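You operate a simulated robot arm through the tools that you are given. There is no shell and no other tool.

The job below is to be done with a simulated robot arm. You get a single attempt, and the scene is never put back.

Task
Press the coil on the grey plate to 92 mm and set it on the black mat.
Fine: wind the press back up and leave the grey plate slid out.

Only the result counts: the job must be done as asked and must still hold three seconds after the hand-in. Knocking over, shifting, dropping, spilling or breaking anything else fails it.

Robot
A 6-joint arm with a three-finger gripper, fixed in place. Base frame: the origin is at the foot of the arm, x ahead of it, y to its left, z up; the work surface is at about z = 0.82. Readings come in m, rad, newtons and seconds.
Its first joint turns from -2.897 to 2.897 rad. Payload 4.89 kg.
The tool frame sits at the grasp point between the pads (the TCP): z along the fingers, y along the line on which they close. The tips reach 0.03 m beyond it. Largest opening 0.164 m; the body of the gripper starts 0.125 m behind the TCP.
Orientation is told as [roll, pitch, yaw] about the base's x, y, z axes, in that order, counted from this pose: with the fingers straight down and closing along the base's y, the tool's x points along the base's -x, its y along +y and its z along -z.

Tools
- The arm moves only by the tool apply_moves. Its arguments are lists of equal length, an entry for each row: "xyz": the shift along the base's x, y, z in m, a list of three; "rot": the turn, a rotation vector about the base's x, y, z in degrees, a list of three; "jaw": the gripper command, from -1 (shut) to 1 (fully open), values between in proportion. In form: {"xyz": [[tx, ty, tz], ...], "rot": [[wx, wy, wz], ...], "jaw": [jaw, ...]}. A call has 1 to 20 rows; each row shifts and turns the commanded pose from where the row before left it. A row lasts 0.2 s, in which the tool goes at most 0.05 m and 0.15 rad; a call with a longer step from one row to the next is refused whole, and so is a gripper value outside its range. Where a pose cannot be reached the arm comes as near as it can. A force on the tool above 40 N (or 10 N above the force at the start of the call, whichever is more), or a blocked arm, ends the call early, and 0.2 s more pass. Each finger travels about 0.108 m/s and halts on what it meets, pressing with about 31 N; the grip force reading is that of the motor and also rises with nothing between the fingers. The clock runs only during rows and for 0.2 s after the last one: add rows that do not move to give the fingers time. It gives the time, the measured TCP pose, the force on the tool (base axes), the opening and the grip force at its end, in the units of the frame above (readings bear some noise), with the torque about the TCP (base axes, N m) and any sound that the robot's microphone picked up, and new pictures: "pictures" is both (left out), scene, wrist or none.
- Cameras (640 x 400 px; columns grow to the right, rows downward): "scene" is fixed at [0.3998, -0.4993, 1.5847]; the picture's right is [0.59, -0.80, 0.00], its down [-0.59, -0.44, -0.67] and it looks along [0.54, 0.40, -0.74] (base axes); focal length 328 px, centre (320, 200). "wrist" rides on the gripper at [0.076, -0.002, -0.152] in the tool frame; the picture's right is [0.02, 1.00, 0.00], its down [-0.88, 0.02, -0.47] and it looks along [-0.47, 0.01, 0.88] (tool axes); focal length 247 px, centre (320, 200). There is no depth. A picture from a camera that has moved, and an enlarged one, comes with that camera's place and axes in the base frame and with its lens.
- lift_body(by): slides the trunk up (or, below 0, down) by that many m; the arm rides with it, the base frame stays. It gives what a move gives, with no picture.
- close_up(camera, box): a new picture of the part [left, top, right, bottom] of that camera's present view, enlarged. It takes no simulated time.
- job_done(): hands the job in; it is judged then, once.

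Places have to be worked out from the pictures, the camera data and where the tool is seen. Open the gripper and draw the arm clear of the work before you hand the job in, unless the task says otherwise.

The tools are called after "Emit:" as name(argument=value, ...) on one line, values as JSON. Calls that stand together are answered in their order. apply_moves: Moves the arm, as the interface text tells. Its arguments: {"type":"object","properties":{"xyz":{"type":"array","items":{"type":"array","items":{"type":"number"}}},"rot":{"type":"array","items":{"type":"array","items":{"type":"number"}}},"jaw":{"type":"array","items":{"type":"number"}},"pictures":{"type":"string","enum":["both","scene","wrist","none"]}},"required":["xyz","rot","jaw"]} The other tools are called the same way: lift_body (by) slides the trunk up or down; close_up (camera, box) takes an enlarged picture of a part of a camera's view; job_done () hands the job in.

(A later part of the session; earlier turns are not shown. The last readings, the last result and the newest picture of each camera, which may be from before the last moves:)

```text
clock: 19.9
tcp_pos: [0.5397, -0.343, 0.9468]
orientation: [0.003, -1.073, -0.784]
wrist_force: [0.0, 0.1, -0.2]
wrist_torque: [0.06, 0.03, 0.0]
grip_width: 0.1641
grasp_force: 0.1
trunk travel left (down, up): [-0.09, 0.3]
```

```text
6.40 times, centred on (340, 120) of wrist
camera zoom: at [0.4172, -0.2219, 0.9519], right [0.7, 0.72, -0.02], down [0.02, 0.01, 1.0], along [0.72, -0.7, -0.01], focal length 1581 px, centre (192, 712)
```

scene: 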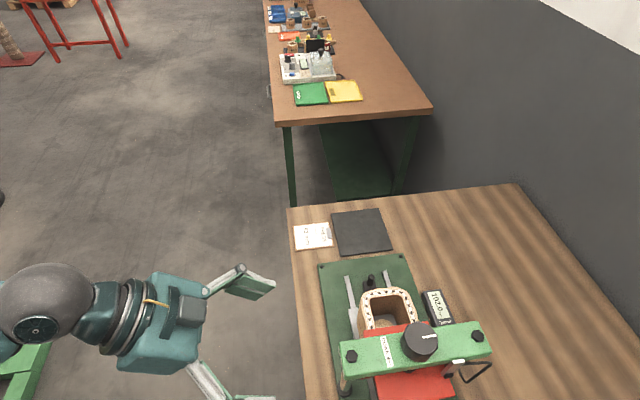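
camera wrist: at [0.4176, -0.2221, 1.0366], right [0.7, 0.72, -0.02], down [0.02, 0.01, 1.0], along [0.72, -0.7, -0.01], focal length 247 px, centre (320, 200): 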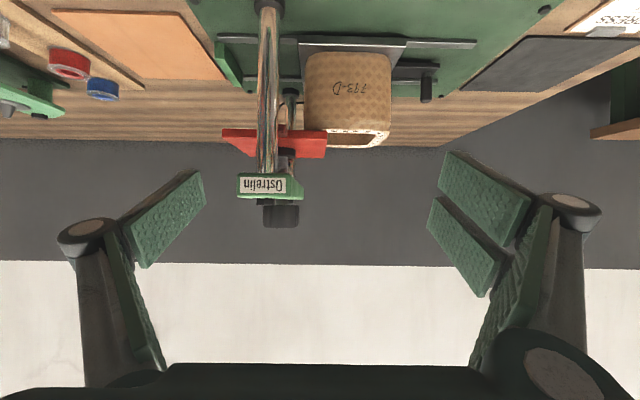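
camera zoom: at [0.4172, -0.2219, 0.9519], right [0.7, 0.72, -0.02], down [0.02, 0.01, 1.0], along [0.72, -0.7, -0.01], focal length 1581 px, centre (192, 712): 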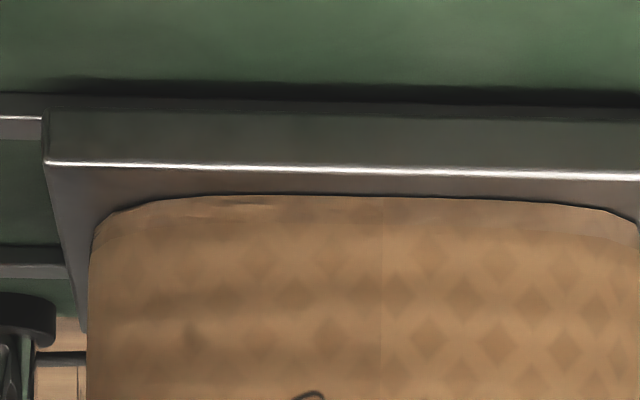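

The coil measures about 97–98 mm tall, consistent with the readout. I raise the trunk back, then return upright above the outer side of the post.

Emit:
lift_body(by=0.085)

Emit:
apply_moves(xyz=[[0, 0, 0.016], [0, 0, 0.016], [0, 0, 0.016], [0, 0, 0.016], [0, 0, 0.016], [0, 0, 0.016], [0, 0, 0.016], [0, 0, 0.016], [0.0223, 0, 0], [0.0223, 0, 0], [0.0223, 0, 0], [0.0223, 0, 0], [0.0223, 0, 0], [0.0223, 0, 0], [0.0223, 0, 0], [0.0223, 0, 0], [0.0223, 0, 0], [0.0223, 0, 0], [0.0223, 0, 0], [0.0223, 0, 0]], rot=[[5.43, 5.43, 0], [5.43, 5.43, 0], [5.43, 5.43, 0], [5.43, 5.43, 0], [5.43, 5.43, 0], [5.43, 5.43, 0], [5.43, 5.43, 0], [5.43, 5.43, 0], [0, 0, -7.5], [0, 0, -7.5], [0, 0, -7.5], [0, 0, -7.5], [0, 0, -7.5], [0, 0, -7.5], [0, 0, -7.5], [0, 0, -7.5], [0, 0, -7.5], [0, 0, -7.5], [0, 0, -7.5], [0, 0, -7.5]], jaw=[0.8, 0.6, 0.4, 0.2, 0, -0.2, -0.4, -0.6, -0.8, -0.9, -0.9, -0.9, -0.9, -0.9, -0.9, -0.9, -0.9, -0.9, -0.9, -0.9])

```text
clock: 21.1
tcp_pos: [0.54, -0.3435, 1.03]
orientation: [0.003, -1.071, -0.784]
wrist_force: [0.9, 1.0, -0.3]
wrist_torque: [-0.01, 0.0, -0.01]
grip_width: 0.1641
grasp_force: 0.0
trunk travel left (down, up): [-0.175, 0.215]
```

```text
clock: 25.3
tcp_pos: [0.8082, -0.3408, 1.1588]
orientation: [0.003, 0.0, -2.358]
wrist_force: [-0.2, 0.5, 0.8]
wrist_torque: [-0.02, -0.14, 0.02]
grip_width: 0.0082
grasp_force: 0.1
trunk travel left (down, up): [-0.175, 0.215]
camera wrist: at [0.859, -0.2841, 1.3122], right [0.72, -0.69, 0.0], down [-0.61, -0.63, 0.47], along [-0.33, -0.34, -0.88], focal length 247 px, centre (320, 200)
```

scene: 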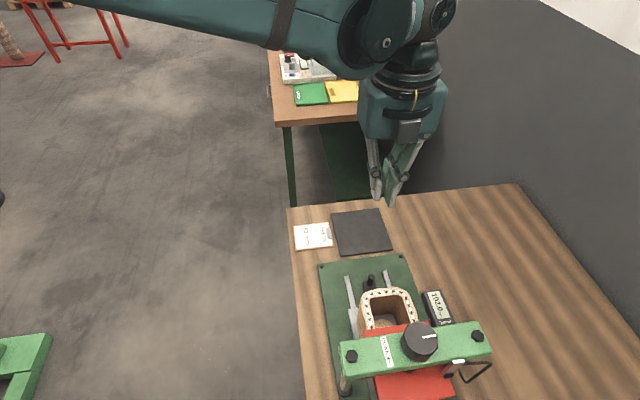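
wrist: 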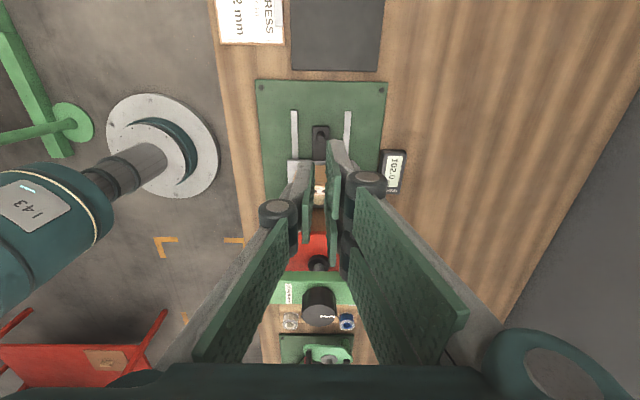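

The tool is upright at s ≈ 0.247, 13 mm outside the post. I shut the fingers and descend beside it.

Emit:
apply_moves(xyz=[[0, 0, -0.04], [0, 0, -0.04], [0, 0, -0.04], [0, 0, -0.04], [0, 0, -0.04], [0, 0, -0.04], [0, 0, -0.034], [0, 0, 0], [0, 0, 0]], rot=[[0, 0, 0], [0, 0, 0], [0, 0, 0], [0, 0, 0], [0, 0, 0], [0, 0, 0], [0, 0, 0], [0, 0, 0], [0, 0, 0]], jaw=[-1, -1, -1, -1, -1, -1, -1, -1, -1])

Emit:
close_up(camera="wrist", box=[240, 120, 400, 240])

```text
clock: 26.8
tcp_pos: [0.8058, -0.3438, 0.9135]
orientation: [0.007, -0.002, -2.357]
wrist_force: [-8.0, 8.1, 31.7]
wrist_torque: [-0.47, 0.69, -0.34]
grip_width: 0.0
grasp_force: 30.7
trunk travel left (down, up): [-0.175, 0.215]
stopped in row 7: the force on the tool passed its limit at 117 N (the readings are from after the stop); the commanded pose is now the measured one
camera wrist: at [0.8584, -0.2853, 1.0661], right [0.72, -0.69, 0.0], down [-0.61, -0.63, 0.47], along [-0.32, -0.35, -0.88], focal length 247 px, centre (320, 200)
```

scene: 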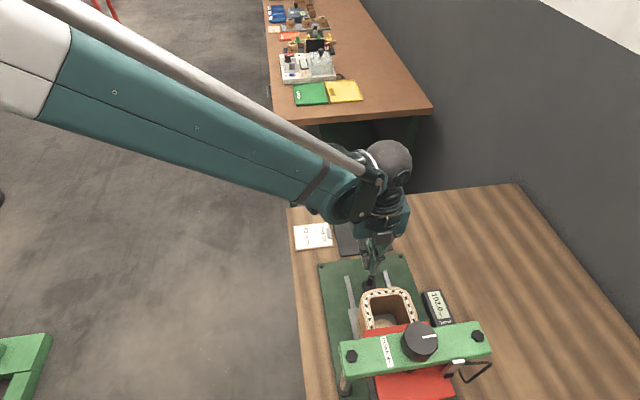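
wrist: 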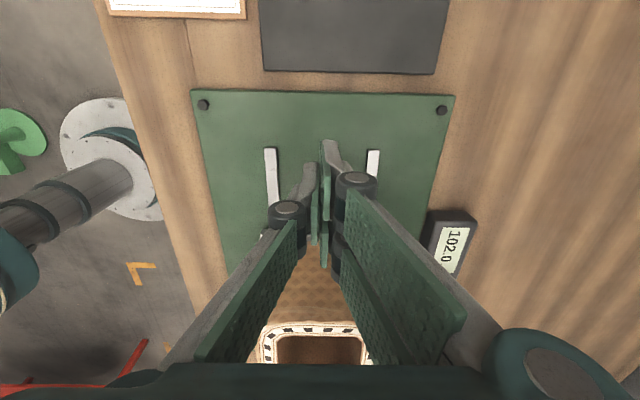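

```text
3.33 times, centred on (320, 180) of wrist
camera zoom: at [0.8584, -0.2853, 1.0661], right [0.72, -0.69, 0.0], down [-0.61, -0.63, 0.47], along [-0.32, -0.35, -0.88], focal length 823 px, centre (320, 267)
```

zoom: 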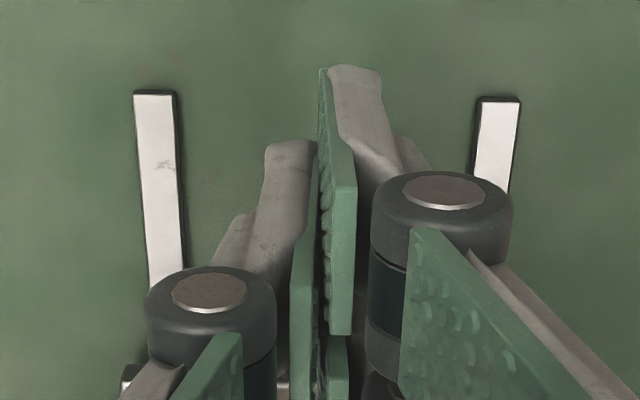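

The fingertips landed on the post's top: the gripper has two fingers side by side on one jaw and is wider along the slide than I assumed. I lift off, move 3.7 cm further out and descend there slowly.

Emit:
apply_moves(xyz=[[0, 0, 0.03], [0, 0, 0.01], [0.0237, 0.0287, 0], [0, 0, 0]], rot=[[0, 0, 0], [0, 0, 0], [0, 0, 0], [0, 0, 0]], jaw=[-1, -1, -1, -1])

Emit:
close_up(camera="wrist", box=[240, 120, 400, 240])

Emit:
close_up(camera="scene", box=[320, 220, 460, 330])

```text
clock: 27.8
tcp_pos: [0.8315, -0.3145, 0.9508]
orientation: [0.004, -0.001, -2.357]
wrist_force: [-0.1, 0.1, 0.6]
wrist_torque: [0.01, -0.08, 0.01]
grip_width: 0.0002
grasp_force: 31.0
trunk travel left (down, up): [-0.175, 0.215]
camera wrist: at [0.8836, -0.2572, 1.1027], right [0.72, -0.69, 0.0], down [-0.61, -0.63, 0.47], along [-0.33, -0.34, -0.88], focal length 247 px, centre (320, 200)
```

scene: 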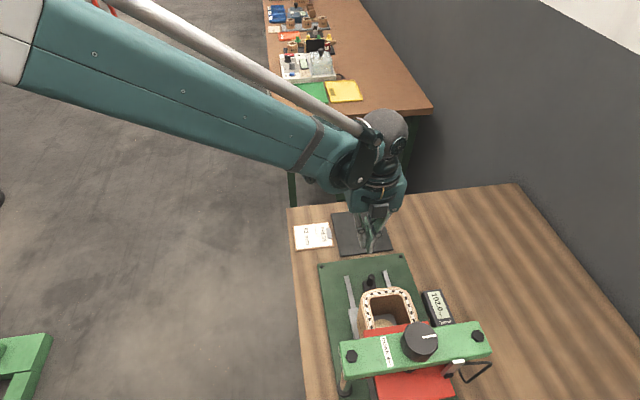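
wrist: 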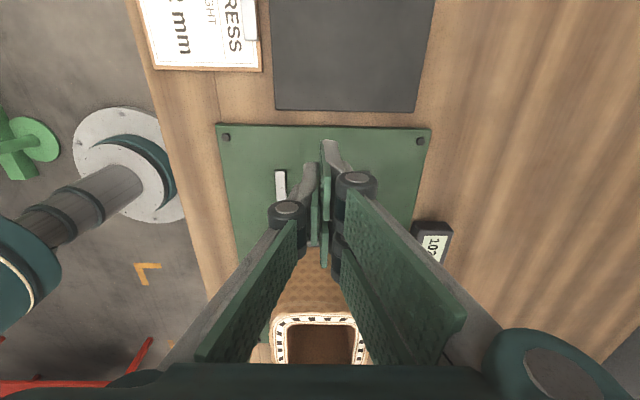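

```text
3.33 times, centred on (320, 180) of wrist
camera zoom: at [0.8836, -0.2572, 1.1027], right [0.72, -0.69, 0.0], down [-0.61, -0.63, 0.47], along [-0.33, -0.34, -0.88], focal length 823 px, centre (320, 267)
```

zoom: 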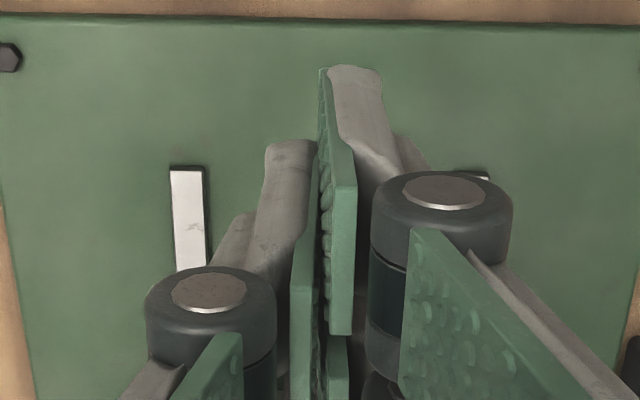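

```text
3.64 times, centred on (390, 275) of scene
camera zoom: at [0.3998, -0.4993, 1.5847], right [0.59, -0.8, 0.0], down [-0.59, -0.44, -0.67], along [0.54, 0.4, -0.74], focal length 1191 px, centre (66, -73)
```

zoom: 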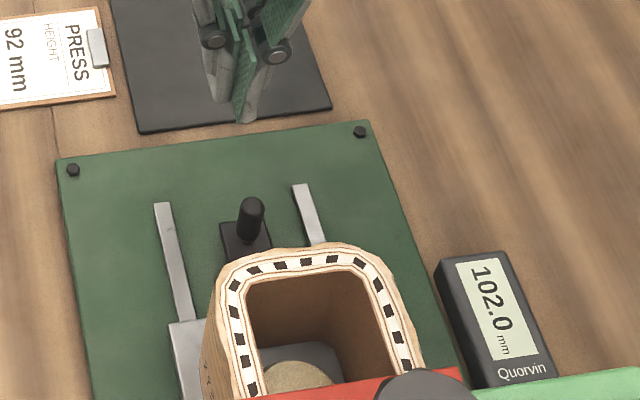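

The post is intact at s ≈ 0.215, and the tool is at s ≈ 0.282, so the near finger clears it. I descend and approach the post.

Emit:
apply_moves(xyz=[[0, 0, -0.023], [0, 0, -0.023], [0, 0, -0.023], [0, 0, 0], [-0.007, -0.007, 0], [-0.007, -0.007, 0], [0, 0, 0]], rot=[[0, 0, 0], [0, 0, 0], [0, 0, 0], [0, 0, 0], [0, 0, 0], [0, 0, 0], [0, 0, 0]], jaw=[-1, -1, -1, -1, -1, -1, -1])

Emit:
close_up(camera="scene", box=[320, 220, 460, 330])

```text
clock: 29.4
tcp_pos: [0.8191, -0.3295, 0.8822]
orientation: [0.004, -0.001, -2.356]
wrist_force: [0.1, 0.2, -0.5]
wrist_torque: [-0.03, -0.03, -0.02]
grip_width: 0.0003
grasp_force: 31.1
trunk travel left (down, up): [-0.175, 0.215]
camera wrist: at [0.8699, -0.2722, 1.0343], right [0.72, -0.69, 0.0], down [-0.61, -0.63, 0.47], along [-0.33, -0.35, -0.88], focal length 247 px, centre (320, 200)
```

scene: 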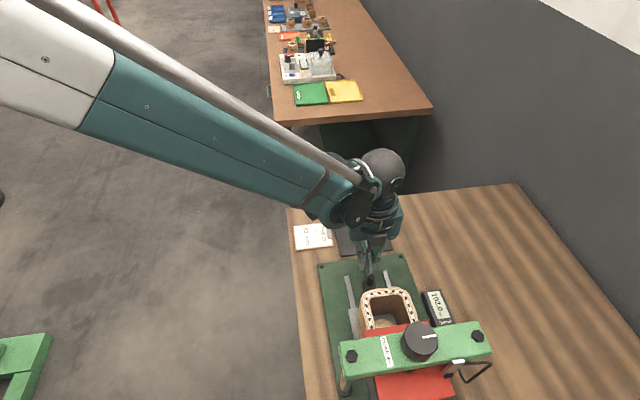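
wrist: 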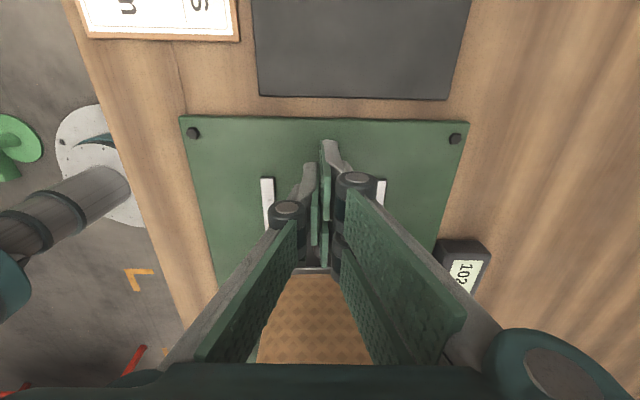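

```text
3.64 times, centred on (390, 275) of scene
camera zoom: at [0.3998, -0.4993, 1.5847], right [0.59, -0.8, 0.0], down [-0.59, -0.44, -0.67], along [0.54, 0.4, -0.74], focal length 1191 px, centre (66, -73)
```

zoom: 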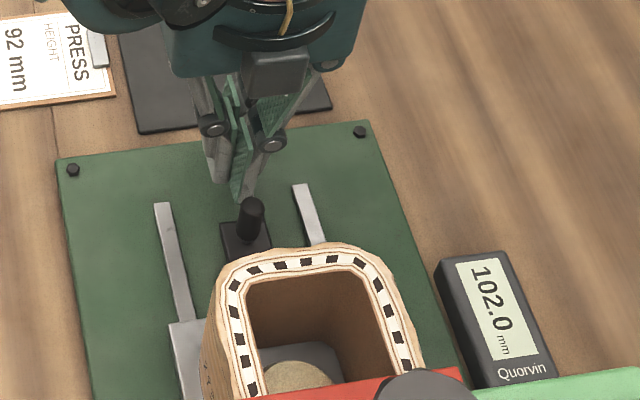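

The near finger is about 5 mm from the post with no force. I push the plate in with 1 cm rows, relying on the force guard.

Emit:
apply_moves(xyz=[[-0.0071, -0.0071, 0], [-0.0071, -0.0071, 0], [-0.0071, -0.0071, 0], [-0.0071, -0.0071, 0], [-0.0071, -0.0071, 0], [-0.0071, -0.0071, 0], [0, 0, 0]], rot=[[0, 0, 0], [0, 0, 0], [0, 0, 0], [0, 0, 0], [0, 0, 0], [0, 0, 0], [0, 0, 0]], jaw=[-1, -1, -1, -1, -1, -1, -1])

Emit:
close_up(camera="scene", box=[320, 220, 460, 330])

```text
clock: 31.0
tcp_pos: [0.7749, -0.3715, 0.8811]
orientation: [0.005, -0.002, -2.355]
wrist_force: [-0.7, 0.2, 0.1]
wrist_torque: [-0.01, 0.04, -0.01]
grip_width: 0.0
grasp_force: 30.9
trunk travel left (down, up): [-0.175, 0.215]
camera wrist: at [0.8261, -0.3149, 1.034], right [0.72, -0.69, 0.0], down [-0.61, -0.63, 0.47], along [-0.33, -0.34, -0.88], focal length 247 px, centre (320, 200)
```

scene: 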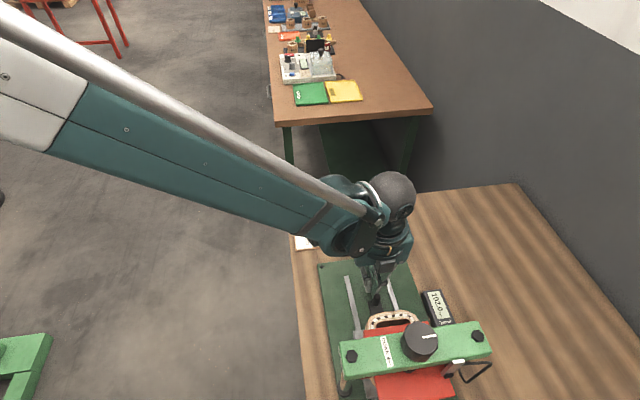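
wrist: 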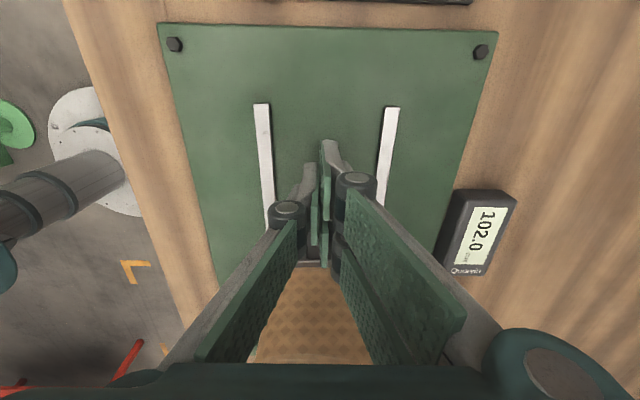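

```text
3.64 times, centred on (390, 275) of scene
camera zoom: at [0.3998, -0.4993, 1.5847], right [0.59, -0.8, 0.0], down [-0.59, -0.44, -0.67], along [0.54, 0.4, -0.74], focal length 1191 px, centre (66, -73)
```

zoom: 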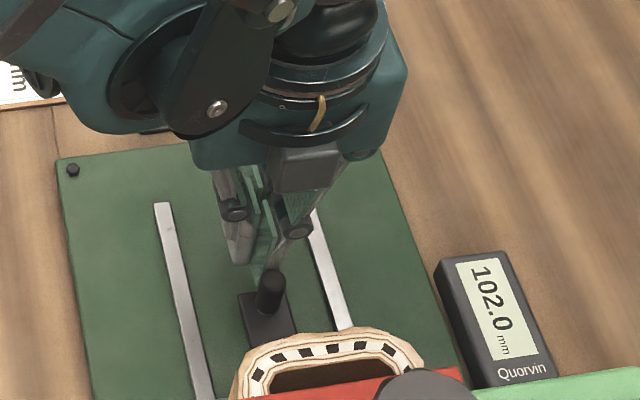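

The plate slides with no force; the post is now at s ≈ 0.161, so the coil's centre is about 3.6 cm short of the screw axis. I push the rest more gently.

Emit:
apply_moves(xyz=[[-0.005, -0.005, 0], [-0.005, -0.005, 0], [-0.005, -0.005, 0], [-0.005, -0.005, 0], [-0.005, -0.005, 0], [0, 0, 0]], rot=[[0, 0, 0], [0, 0, 0], [0, 0, 0], [0, 0, 0], [0, 0, 0], [0, 0, 0]], jaw=[-1, -1, -1, -1, -1, -1])

Emit:
close_up(camera="scene", box=[320, 260, 460, 370])

```text
clock: 32.4
tcp_pos: [0.7504, -0.3966, 0.8808]
orientation: [0.003, -0.004, -2.357]
wrist_force: [0.1, -0.1, 0.0]
wrist_torque: [-0.05, -0.02, 0.02]
grip_width: 0.0
grasp_force: 30.7
trunk travel left (down, up): [-0.175, 0.215]
camera wrist: at [0.8018, -0.3391, 1.0338], right [0.72, -0.69, 0.0], down [-0.61, -0.63, 0.47], along [-0.33, -0.34, -0.88], focal length 247 px, centre (320, 200)
```

scene: 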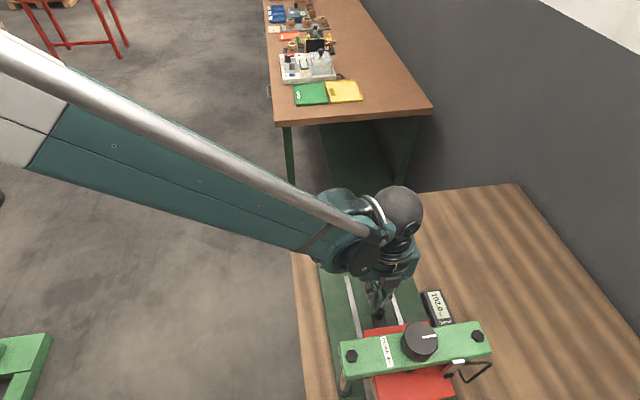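
wrist: 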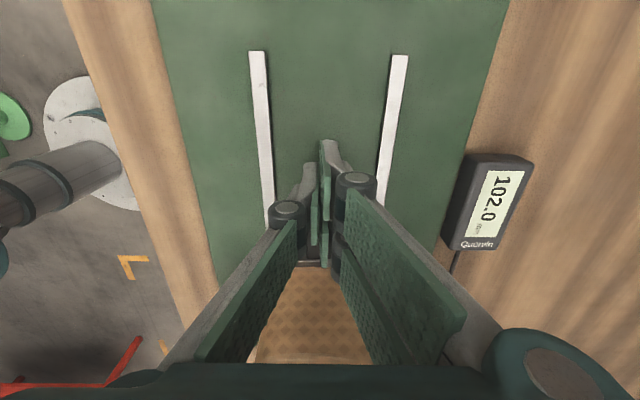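

```text
3.64 times, centred on (390, 315) of scene
camera zoom: at [0.3998, -0.4993, 1.5847], right [0.59, -0.8, 0.0], down [-0.59, -0.44, -0.67], along [0.54, 0.4, -0.74], focal length 1191 px, centre (66, -218)
```

zoom: 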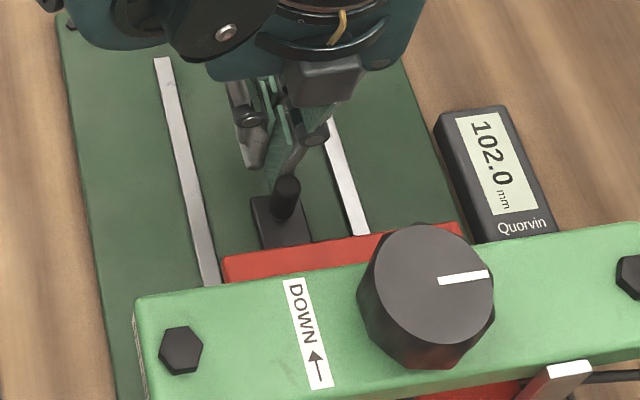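

The coil is fully under the platen and the rear stop should be about 5 mm away. I nudge on in small steps until the force shows the stop.

Emit:
apply_moves(xyz=[[-0.0018, -0.0018, 0], [-0.0018, -0.0018, 0], [-0.0018, -0.0018, 0], [0, 0, 0]], rot=[[0, 0, 0], [0, 0, 0], [0, 0, 0], [0, 0, 0]], jaw=[-1, -1, -1, -1], pictures="wrist")

```text
clock: 33.4
tcp_pos: [0.7451, -0.4021, 0.8819]
orientation: [0.005, -0.001, -2.356]
wrist_force: [0.1, 0.7, -0.3]
wrist_torque: [0.01, -0.01, 0.03]
grip_width: 0.0002
grasp_force: 31.1
trunk travel left (down, up): [-0.175, 0.215]
camera wrist: at [0.7973, -0.3451, 1.0347], right [0.72, -0.69, 0.0], down [-0.61, -0.63, 0.47], along [-0.33, -0.35, -0.88], focal length 247 px, centre (320, 200)
```

wrist: 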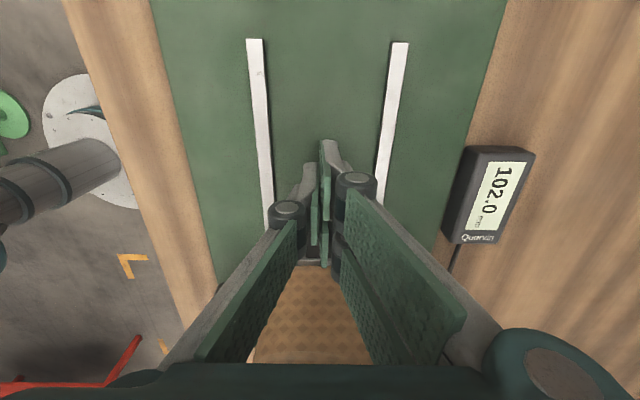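

Still no stop felt. I check the post's place in the scene view before pushing more.

Emit:
close_up(camera="scene", box=[320, 260, 460, 370])

Emit:
close_up(camera="scene", box=[320, 320, 480, 400])

```text
3.64 times, centred on (390, 315) of scene
camera zoom: at [0.3998, -0.4993, 1.5847], right [0.59, -0.8, 0.0], down [-0.59, -0.44, -0.67], along [0.54, 0.4, -0.74], focal length 1191 px, centre (66, -218)
```

zoom: 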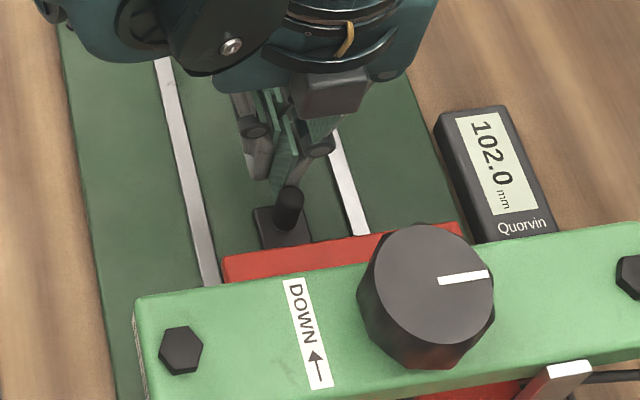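

```text
4.00 times, centred on (400, 360) of scene
camera zoom: at [0.3998, -0.4993, 1.5847], right [0.59, -0.8, 0.0], down [-0.59, -0.44, -0.67], along [0.54, 0.4, -0.74], focal length 1310 px, centre (0, -440)
```

zoom: 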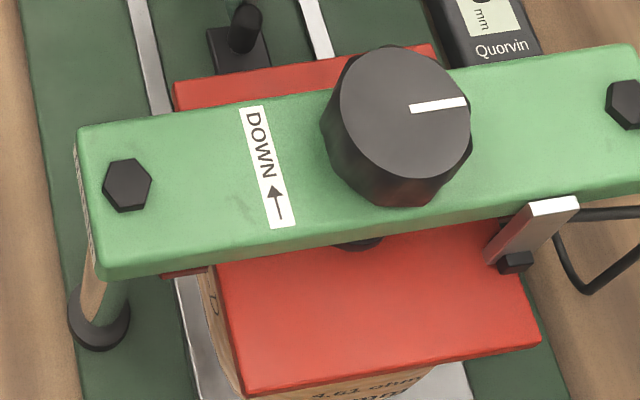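

The coil is about centred under the platen and the rear green stop bar must be only millimetres away. I nudge 6 mm more in tiny steps, watching for the stop.

Emit:
apply_moves(xyz=[[-0.0014, -0.0014, 0], [-0.0014, -0.0014, 0], [-0.0014, -0.0014, 0], [0, 0, 0]], rot=[[0, 0, 0], [0, 0, 0], [0, 0, 0], [0, 0, 0]], jaw=[-1, -1, -1, -1], pictures="wrist")

Emit:
close_up(camera="scene", box=[320, 320, 480, 400])

```text
clock: 34.1
tcp_pos: [0.7447, -0.4025, 0.8825]
orientation: [0.004, 0.003, -2.354]
wrist_force: [7.2, 8.3, 2.9]
wrist_torque: [-0.06, 0.04, 0.02]
grip_width: 0.0003
grasp_force: 31.4
trunk travel left (down, up): [-0.175, 0.215]
stopped in row 3: the force on the tool passed its limit at 44 N (the readings are from after the stop); the commanded pose is now the measured one
camera wrist: at [0.7964, -0.3451, 1.0349], right [0.72, -0.69, 0.01], down [-0.61, -0.64, 0.47], along [-0.32, -0.34, -0.88], focal length 247 px, centre (320, 200)
```

wrist: 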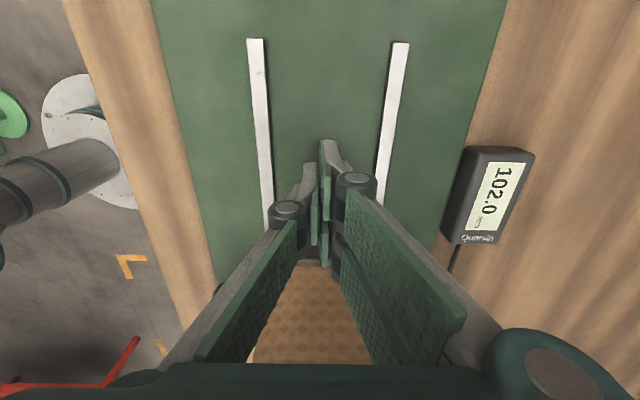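

```text
4.00 times, centred on (400, 360) of scene
camera zoom: at [0.3998, -0.4993, 1.5847], right [0.59, -0.8, 0.0], down [-0.59, -0.44, -0.67], along [0.54, 0.4, -0.74], focal length 1310 px, centre (0, -440)
```

zoom: 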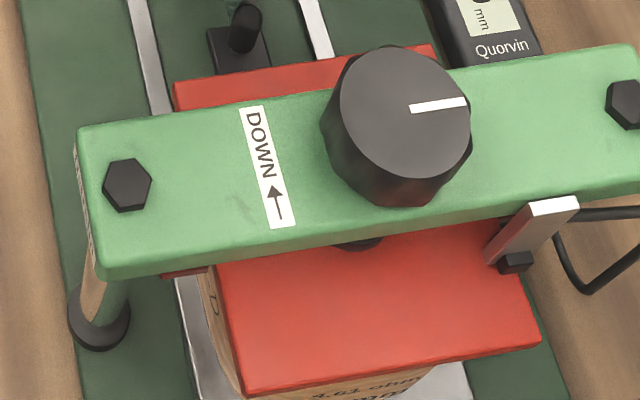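

The force now points outward along the slide: the plate is against its inner stop. I back off, rise, and move above the knob with the jaw opened to about 9 cm.

Emit:
apply_moves(xyz=[[0.01, 0.01, 0], [0.01, 0.01, 0], [0, 0, 0.04], [0, 0, 0.04], [0, 0, 0.04], [0, 0, 0.04], [0, 0, 0.04], [0, 0, 0.04], [0, 0, 0.04], [0, 0, 0.04], [-0.0218, -0.0221, 0], [-0.0218, -0.0221, 0], [-0.0218, -0.0221, 0], [-0.0218, -0.0221, 0], [-0.0218, -0.0221, 0], [-0.0218, -0.0221, 0], [0, 0, 0]], rot=[[0, 0, 0], [0, 0, 0], [0, 0, 0], [0, 0, 0], [0, 0, 0], [0, 0, 0], [0, 0, 0], [0, 0, 0], [0, 0, 0], [0, 0, 0], [0, 0, 0], [0, 0, 0], [0, 0, 0], [0, 0, 0], [0, 0, 0], [0, 0, 0], [0, 0, 0]], jaw=[-1, -1, -1, -1, -1, -1, -1, -1, 0.1, 0.1, 0.1, 0.1, 0.1, 0.1, 0.1, 0.1, 0.1])

Emit:
close_up(camera="wrist", box=[240, 90, 400, 210])

```text
clock: 37.7
tcp_pos: [0.6347, -0.5165, 1.2018]
orientation: [0.007, 0.005, -2.352]
wrist_force: [0.1, 0.9, 0.3]
wrist_torque: [0.03, -0.03, 0.0]
grip_width: 0.0903
grasp_force: 0.1
trunk travel left (down, up): [-0.175, 0.215]
camera wrist: at [0.6863, -0.4592, 1.355], right [0.72, -0.69, 0.0], down [-0.61, -0.64, 0.47], along [-0.32, -0.34, -0.88], focal length 247 px, centre (320, 200)
```

scene: 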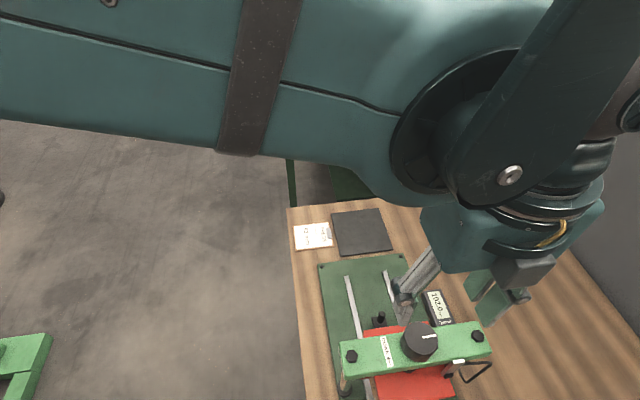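
wrist: 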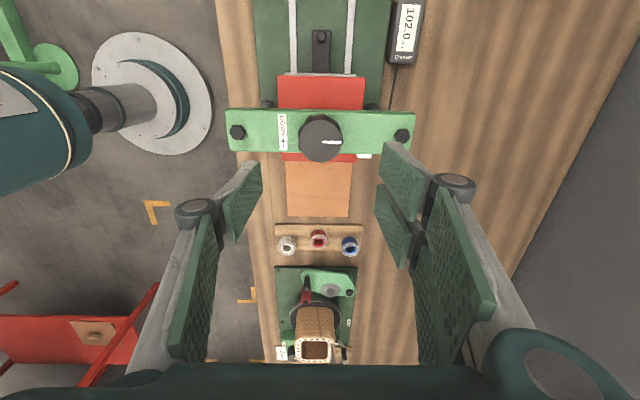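

```text
3.33 times, centred on (320, 150) of wrist
camera zoom: at [0.6863, -0.4592, 1.355], right [0.72, -0.69, 0.0], down [-0.61, -0.64, 0.47], along [-0.32, -0.34, -0.88], focal length 823 px, centre (320, 367)
```

zoom: 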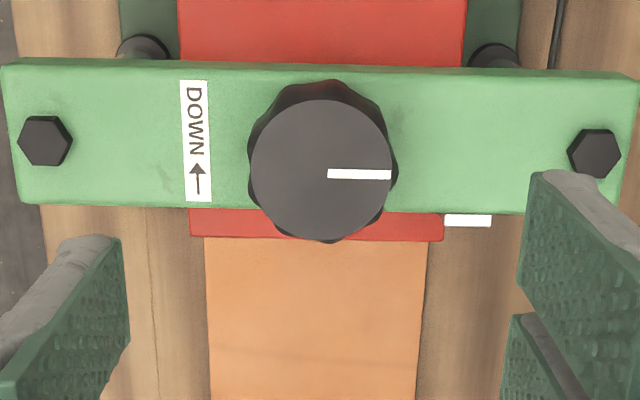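

The knob (about 53 mm wide, z ≈ 1.040–1.072) is centred under the tool, and the DOWN arrow is confirmed clockwise. I now test in the air how far the wrist can keep turning clockwise from here.

Emit:
apply_moves(xyz=[[0, 0, 0], [0, 0, 0], [0, 0, 0], [0, 0, 0], [0, 0, 0], [0, 0, 0], [0, 0, 0], [0, 0, 0], [0, 0, 0], [0, 0, 0], [0, 0, 0], [0, 0, 0]], rot=[[0, 0, -7.5], [0, 0, -7.5], [0, 0, -7.5], [0, 0, -7.5], [0, 0, -7.5], [0, 0, -7.5], [0, 0, -7.5], [0, 0, -7.5], [0, 0, -7.5], [0, 0, -7.5], [0, 0, -7.5], [0, 0, -7.5]], jaw=[0.1, 0.1, 0.1, 0.1, 0.1, 0.1, 0.1, 0.1, 0.1, 0.1, 0.1, 0.1], pictures="scene")

```text
clock: 40.3
tcp_pos: [0.6317, -0.5176, 1.2027]
orientation: [0.002, 0.002, 2.563]
wrist_force: [-0.1, 0.9, -0.1]
wrist_torque: [0.0, 0.01, 0.01]
grip_width: 0.0902
grasp_force: 0.1
out of reach, approached as far as the arm can: row 11, 12
trunk travel left (down, up): [-0.175, 0.215]
```

scene: 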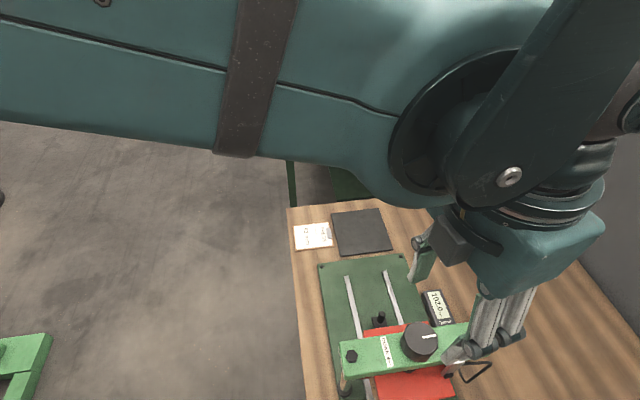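

The clockwise limit is at yaw about -213°, giving roughly 330° of stroke. I wind the wrist back counter-clockwise in the air to start near the other end.

Emit:
apply_moves(xyz=[[0, 0, 0], [0, 0, 0], [0, 0, 0], [0, 0, 0], [0, 0, 0], [0, 0, 0], [0, 0, 0], [0, 0, 0], [0, 0, 0], [0, 0, 0], [0, 0, 0], [0, 0, 0], [0, 0, 0], [0, 0, 0], [0, 0, 0], [0, 0, 0], [0, 0, 0], [0, 0, 0], [0, 0, 0], [0, 0, 0]], rot=[[0, 0, 8.5], [0, 0, 8.5], [0, 0, 8.5], [0, 0, 8.5], [0, 0, 8.5], [0, 0, 8.5], [0, 0, 8.5], [0, 0, 8.5], [0, 0, 8.5], [0, 0, 8.5], [0, 0, 8.5], [0, 0, 8.5], [0, 0, 8.5], [0, 0, 8.5], [0, 0, 8.5], [0, 0, 8.5], [0, 0, 8.5], [0, 0, 8.5], [0, 0, 8.5], [0, 0, 8.5]], jaw=[0.1, 0.1, 0.1, 0.1, 0.1, 0.1, 0.1, 0.1, 0.1, 0.1, 0.1, 0.1, 0.1, 0.1, 0.1, 0.1, 0.1, 0.1, 0.1, 0.1], pictures="none")

Emit:
apply_moves(xyz=[[0, 0, 0], [0, 0, 0], [0, 0, 0], [0, 0, 0], [0, 0, 0], [0, 0, 0], [0, 0, 0], [0, 0, 0], [0, 0, 0], [0, 0, 0], [0, 0, 0], [0, 0, 0], [0, 0, 0], [0, 0, 0], [0, 0, 0], [0, 0, 0], [0, 0, 0], [0, 0, 0]], rot=[[0, 0, 8.5], [0, 0, 8.5], [0, 0, 8.5], [0, 0, 8.5], [0, 0, 8.5], [0, 0, 8.5], [0, 0, 8.5], [0, 0, 8.5], [0, 0, 8.5], [0, 0, 8.5], [0, 0, 8.5], [0, 0, 8.5], [0, 0, 8.5], [0, 0, 8.5], [0, 0, 8.5], [0, 0, 8.5], [0, 0, 8.5], [0, 0, 0]], jaw=[0.1, 0.1, 0.1, 0.1, 0.1, 0.1, 0.1, 0.1, 0.1, 0.1, 0.1, 0.1, 0.1, 0.1, 0.1, 0.1, 0.1, 0.1])

```text
clock: 44.5
tcp_pos: [0.6345, -0.5145, 1.2011]
orientation: [0.002, 0.002, -0.751]
wrist_force: [1.0, -0.6, 0.6]
wrist_torque: [0.0, 0.01, -0.01]
grip_width: 0.0903
grasp_force: 0.2
trunk travel left (down, up): [-0.175, 0.215]
```

```text
clock: 48.3
tcp_pos: [0.6337, -0.5155, 1.2019]
orientation: [0.003, 0.003, 1.771]
wrist_force: [-0.2, -0.7, -0.7]
wrist_torque: [-0.01, 0.0, -0.02]
grip_width: 0.0903
grasp_force: 0.1
trunk travel left (down, up): [-0.175, 0.215]
camera wrist: at [0.6501, -0.5883, 1.3545], right [-0.98, -0.22, 0.0], down [-0.19, 0.86, 0.47], along [-0.1, 0.46, -0.88], focal length 247 px, centre (320, 200)
```

scene: 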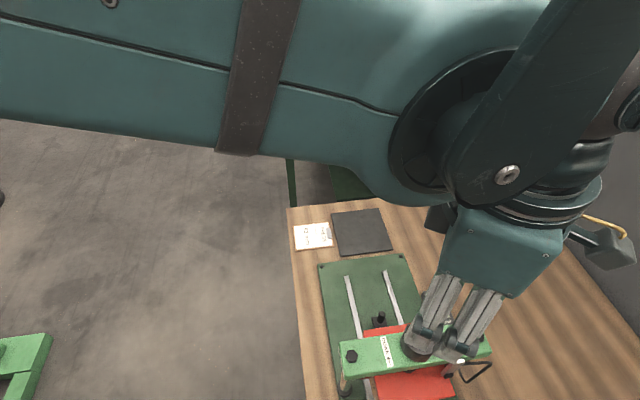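
wrist: 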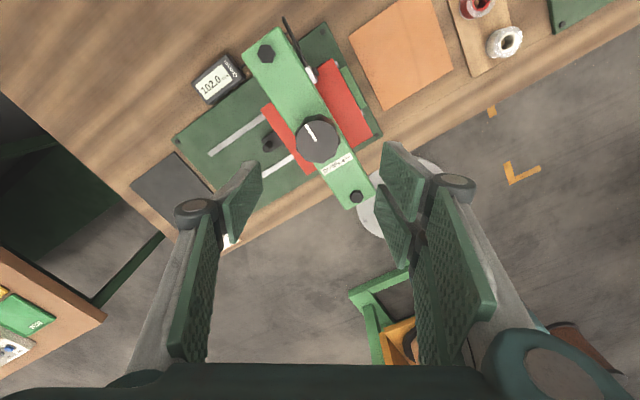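

Yaw is now about +101°. I zoom to check the knob centring from this side, which averages out camera errors.

Emit:
close_up(camera="wrist", box=[260, 90, 380, 180])

```text
4.44 times, centred on (320, 135) of wrist
camera zoom: at [0.6501, -0.5883, 1.3545], right [-0.98, -0.22, 0.0], down [-0.19, 0.86, 0.47], along [-0.1, 0.46, -0.88], focal length 1098 px, centre (320, 489)
```

zoom: 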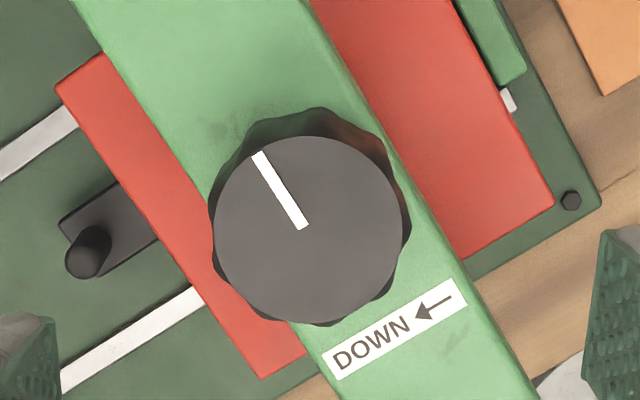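

The knob centre is about 3 mm in +x from the tool axis. I shift, descend until the tips are about 1 cm above the crossbar, and close on the knob.

Emit:
apply_moves(xyz=[[0.003, 0, 0], [0, 0, -0.035], [0, 0, -0.035], [0, 0, -0.035], [0, 0, -0.024], [0, 0, 0]], rot=[[0, 0, 0], [0, 0, 0], [0, 0, 0], [0, 0, 0], [0, 0, 0], [0, 0, 0]], jaw=[0.1, 0.1, 0.1, 0.1, 0.1, 0.1])

Emit:
close_up(camera="scene", box=[330, 280, 510, 400])

Emit:
close_up(camera="wrist", box=[230, 120, 410, 250])

```text
clock: 49.7
tcp_pos: [0.6356, -0.5143, 1.0749]
orientation: [0.002, 0.002, 1.769]
wrist_force: [-0.1, -1.2, -0.3]
wrist_torque: [0.08, 0.07, -0.02]
grip_width: 0.0904
grasp_force: 0.0
trunk travel left (down, up): [-0.175, 0.215]
camera wrist: at [0.6517, -0.5867, 1.2274], right [-0.98, -0.22, 0.0], down [-0.19, 0.86, 0.47], along [-0.1, 0.46, -0.88], focal length 247 px, centre (320, 200)
```

scene: 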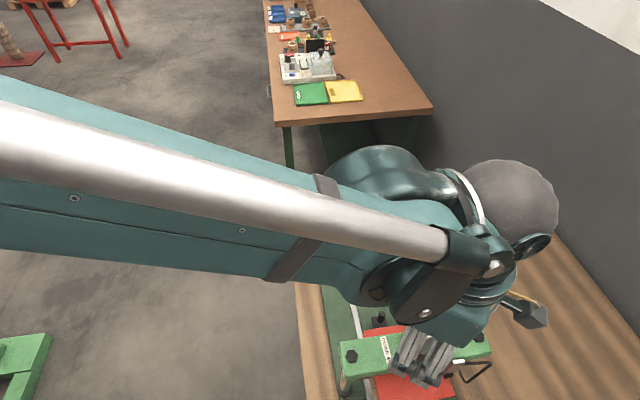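
wrist: 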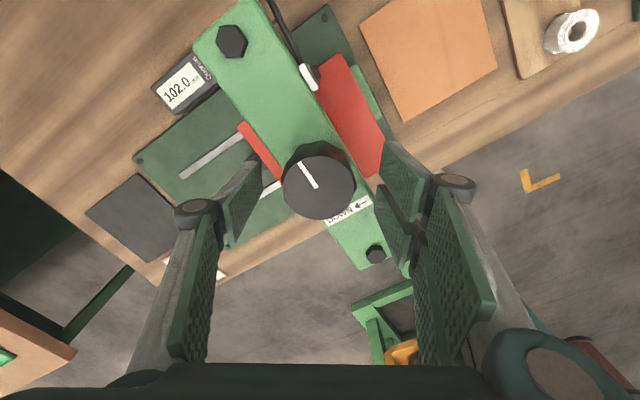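

```text
3.33 times, centred on (420, 340) of scene
camera zoom: at [0.3998, -0.4993, 1.5847], right [0.59, -0.8, 0.0], down [-0.59, -0.44, -0.67], along [0.54, 0.4, -0.74], focal length 1092 px, centre (-13, -267)
```

zoom: 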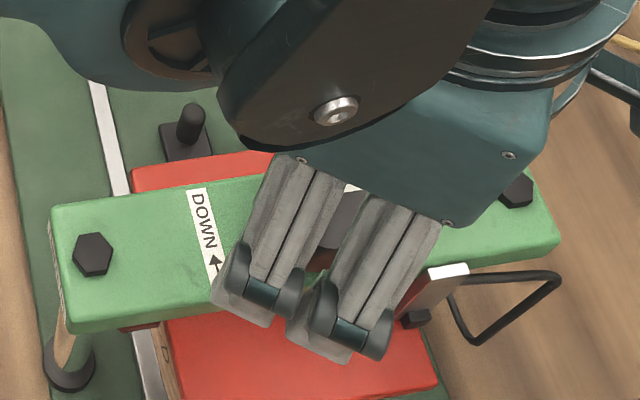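

```text
3.08 times, centred on (320, 185) of wrist
camera zoom: at [0.6517, -0.5867, 1.2274], right [-0.98, -0.22, 0.0], down [-0.19, 0.86, 0.47], along [-0.1, 0.46, -0.88], focal length 760 px, centre (320, 246)
```

zoom: 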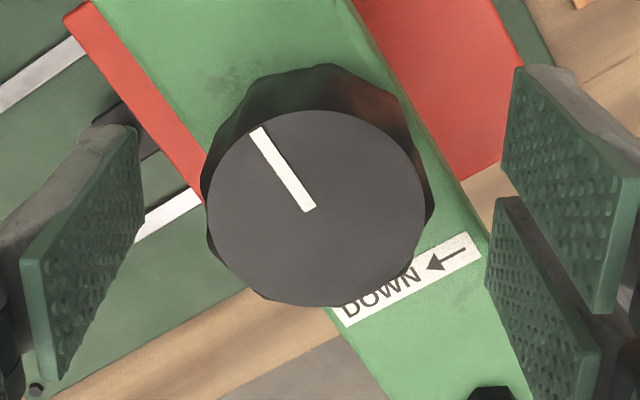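

The knob is still about 3 mm toward the tool's +x. I correct by (0.0015, -0.003) and close the fingers.

Emit:
apply_moves(xyz=[[0.0015, -0.003, 0], [0, 0, 0], [0, 0, 0], [0, 0, 0], [0, 0, 0]], rot=[[0, 0, 0], [0, 0, 0], [0, 0, 0], [0, 0, 0], [0, 0, 0]], jaw=[-0.2, -0.35, -0.6, -1, -1])

Emit:
close_up(camera="wrist", box=[230, 120, 410, 250])

```text
clock: 50.9
tcp_pos: [0.6363, -0.5182, 1.0744]
orientation: [0.002, 0.002, 1.771]
wrist_force: [3.2, 2.5, 3.2]
wrist_torque: [0.19, -0.08, -0.05]
grip_width: 0.0508
grasp_force: 44.8
trunk travel left (down, up): [-0.175, 0.215]
camera wrist: at [0.6536, -0.5896, 1.2271], right [-0.98, -0.22, 0.0], down [-0.19, 0.86, 0.47], along [-0.1, 0.46, -0.88], focal length 247 px, centre (320, 200)
```

scene: 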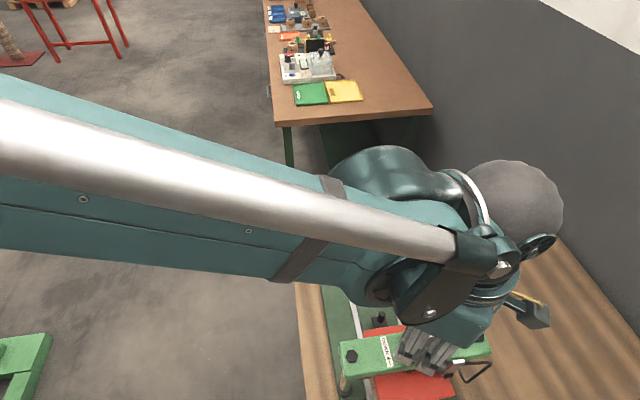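
wrist: 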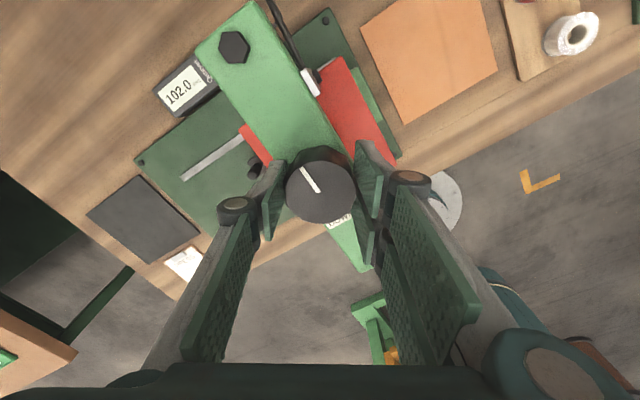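

```text
3.08 times, centred on (320, 185) of wrist
camera zoom: at [0.6536, -0.5896, 1.2271], right [-0.98, -0.22, 0.0], down [-0.19, 0.86, 0.47], along [-0.1, 0.46, -0.88], focal length 760 px, centre (320, 246)
```

zoom: 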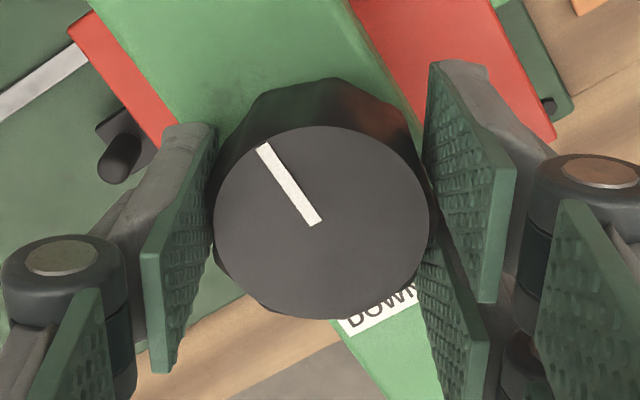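

The knob is held at 50.8 mm, well centred, with little force. I turn it 40° clockwise as a test and watch the readout.

Emit:
apply_moves(xyz=[[0, 0, 0], [0, 0, 0], [0, 0, 0], [0, 0, 0], [0, 0, 0], [0, 0, 0]], rot=[[0, 0, -8], [0, 0, -8], [0, 0, -8], [0, 0, -8], [0, 0, -8], [0, 0, 0]], jaw=[-1, -1, -1, -1, -1, -1])

Emit:
close_up(camera="scene", box=[410, 280, 460, 330])

Emit:
close_up(camera="wrist", box=[130, 20, 350, 150])

```text
clock: 52.3
tcp_pos: [0.6369, -0.5171, 1.0732]
orientation: [0.003, 0.001, 1.069]
wrist_force: [-4.2, 6.1, 4.0]
wrist_torque: [0.49, 0.67, 0.03]
grip_width: 0.0506
grasp_force: 45.3
trunk travel left (down, up): [-0.175, 0.215]
stopped in row 6: the force on the tool passed its limit at 41 N (the readings are from after the stop); the commanded pose is now the measured one
camera wrist: at [0.6014, -0.5836, 1.227], right [-0.89, 0.46, 0.0], down [0.41, 0.78, 0.47], along [0.21, 0.42, -0.88], focal length 247 px, centre (320, 200)
```

scene: 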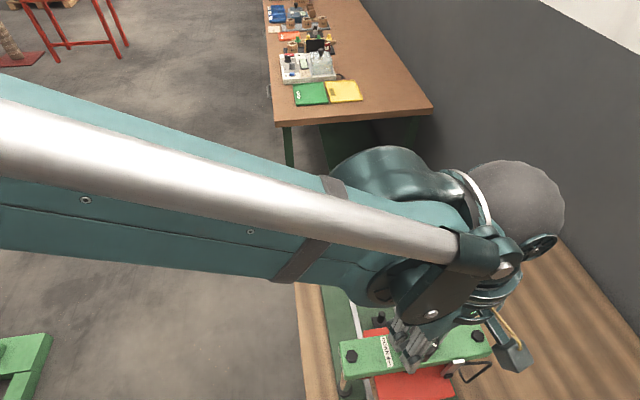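
wrist: 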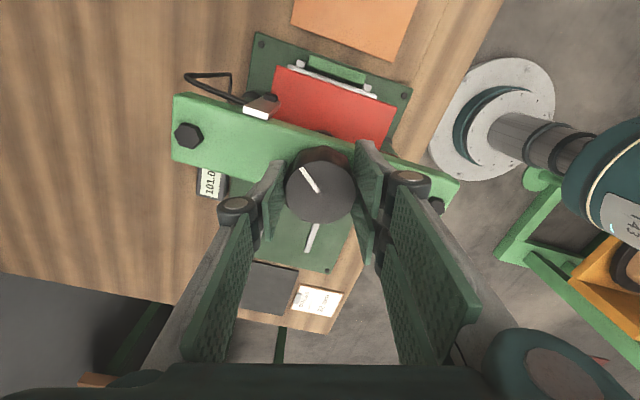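

```text
8.00 times, centred on (435, 305) of scene
camera zoom: at [0.3998, -0.4993, 1.5847], right [0.59, -0.8, 0.0], down [-0.59, -0.44, -0.67], along [0.54, 0.4, -0.74], focal length 2620 px, centre (-600, -640)
```

zoom: 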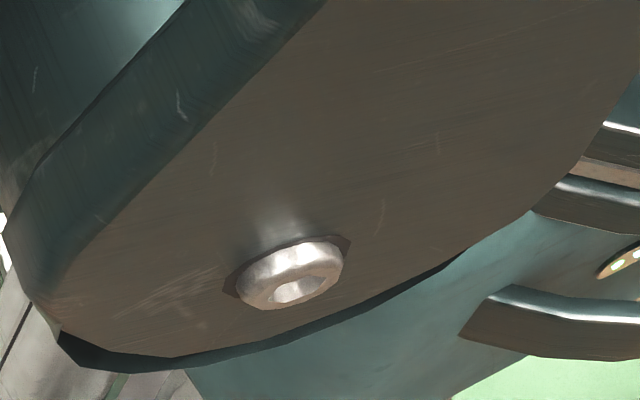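

```text
2.91 times, centred on (240, 85) of wrist
camera zoom: at [0.6014, -0.5836, 1.227], right [-0.89, 0.46, 0.0], down [0.41, 0.78, 0.47], along [0.21, 0.42, -0.88], focal length 718 px, centre (553, 534)
```

zoom: 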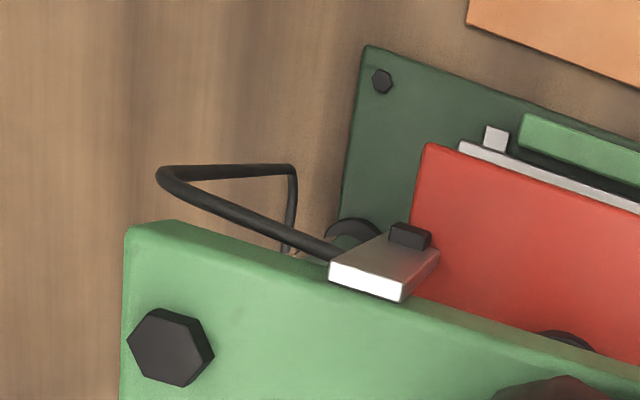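

The wrist turned the full 40°, with a brief lateral force peak. I zoom on the readout.

Emit:
close_up(camera="wrist", box=[190, 160, 240, 205])

Emit:
close_up(camera="wrist", box=[230, 120, 410, 250])

```text
8.89 times, centred on (215, 182) of wrist
camera zoom: at [0.6014, -0.5836, 1.227], right [-0.89, 0.46, 0.0], down [0.41, 0.78, 0.47], along [0.21, 0.42, -0.88], focal length 2195 px, centre (1253, 356)
```

zoom: 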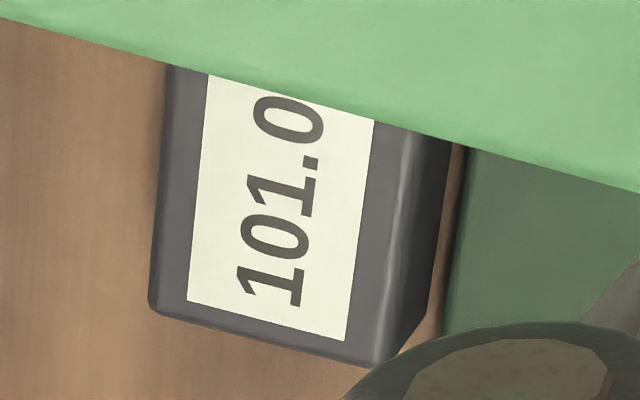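

```text
3.08 times, centred on (320, 185) of wrist
camera zoom: at [0.6014, -0.5836, 1.227], right [-0.89, 0.46, 0.0], down [0.41, 0.78, 0.47], along [0.21, 0.42, -0.88], focal length 760 px, centre (320, 246)
```

zoom: 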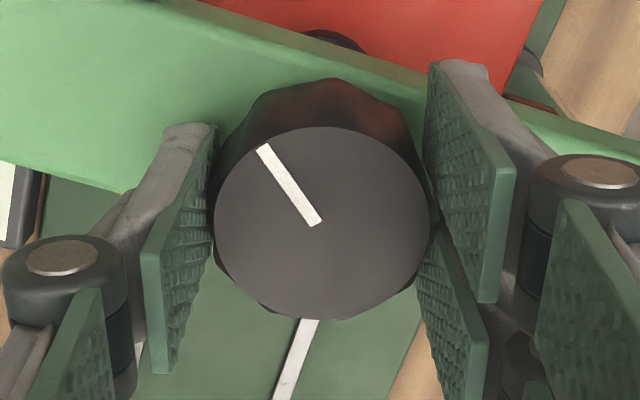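

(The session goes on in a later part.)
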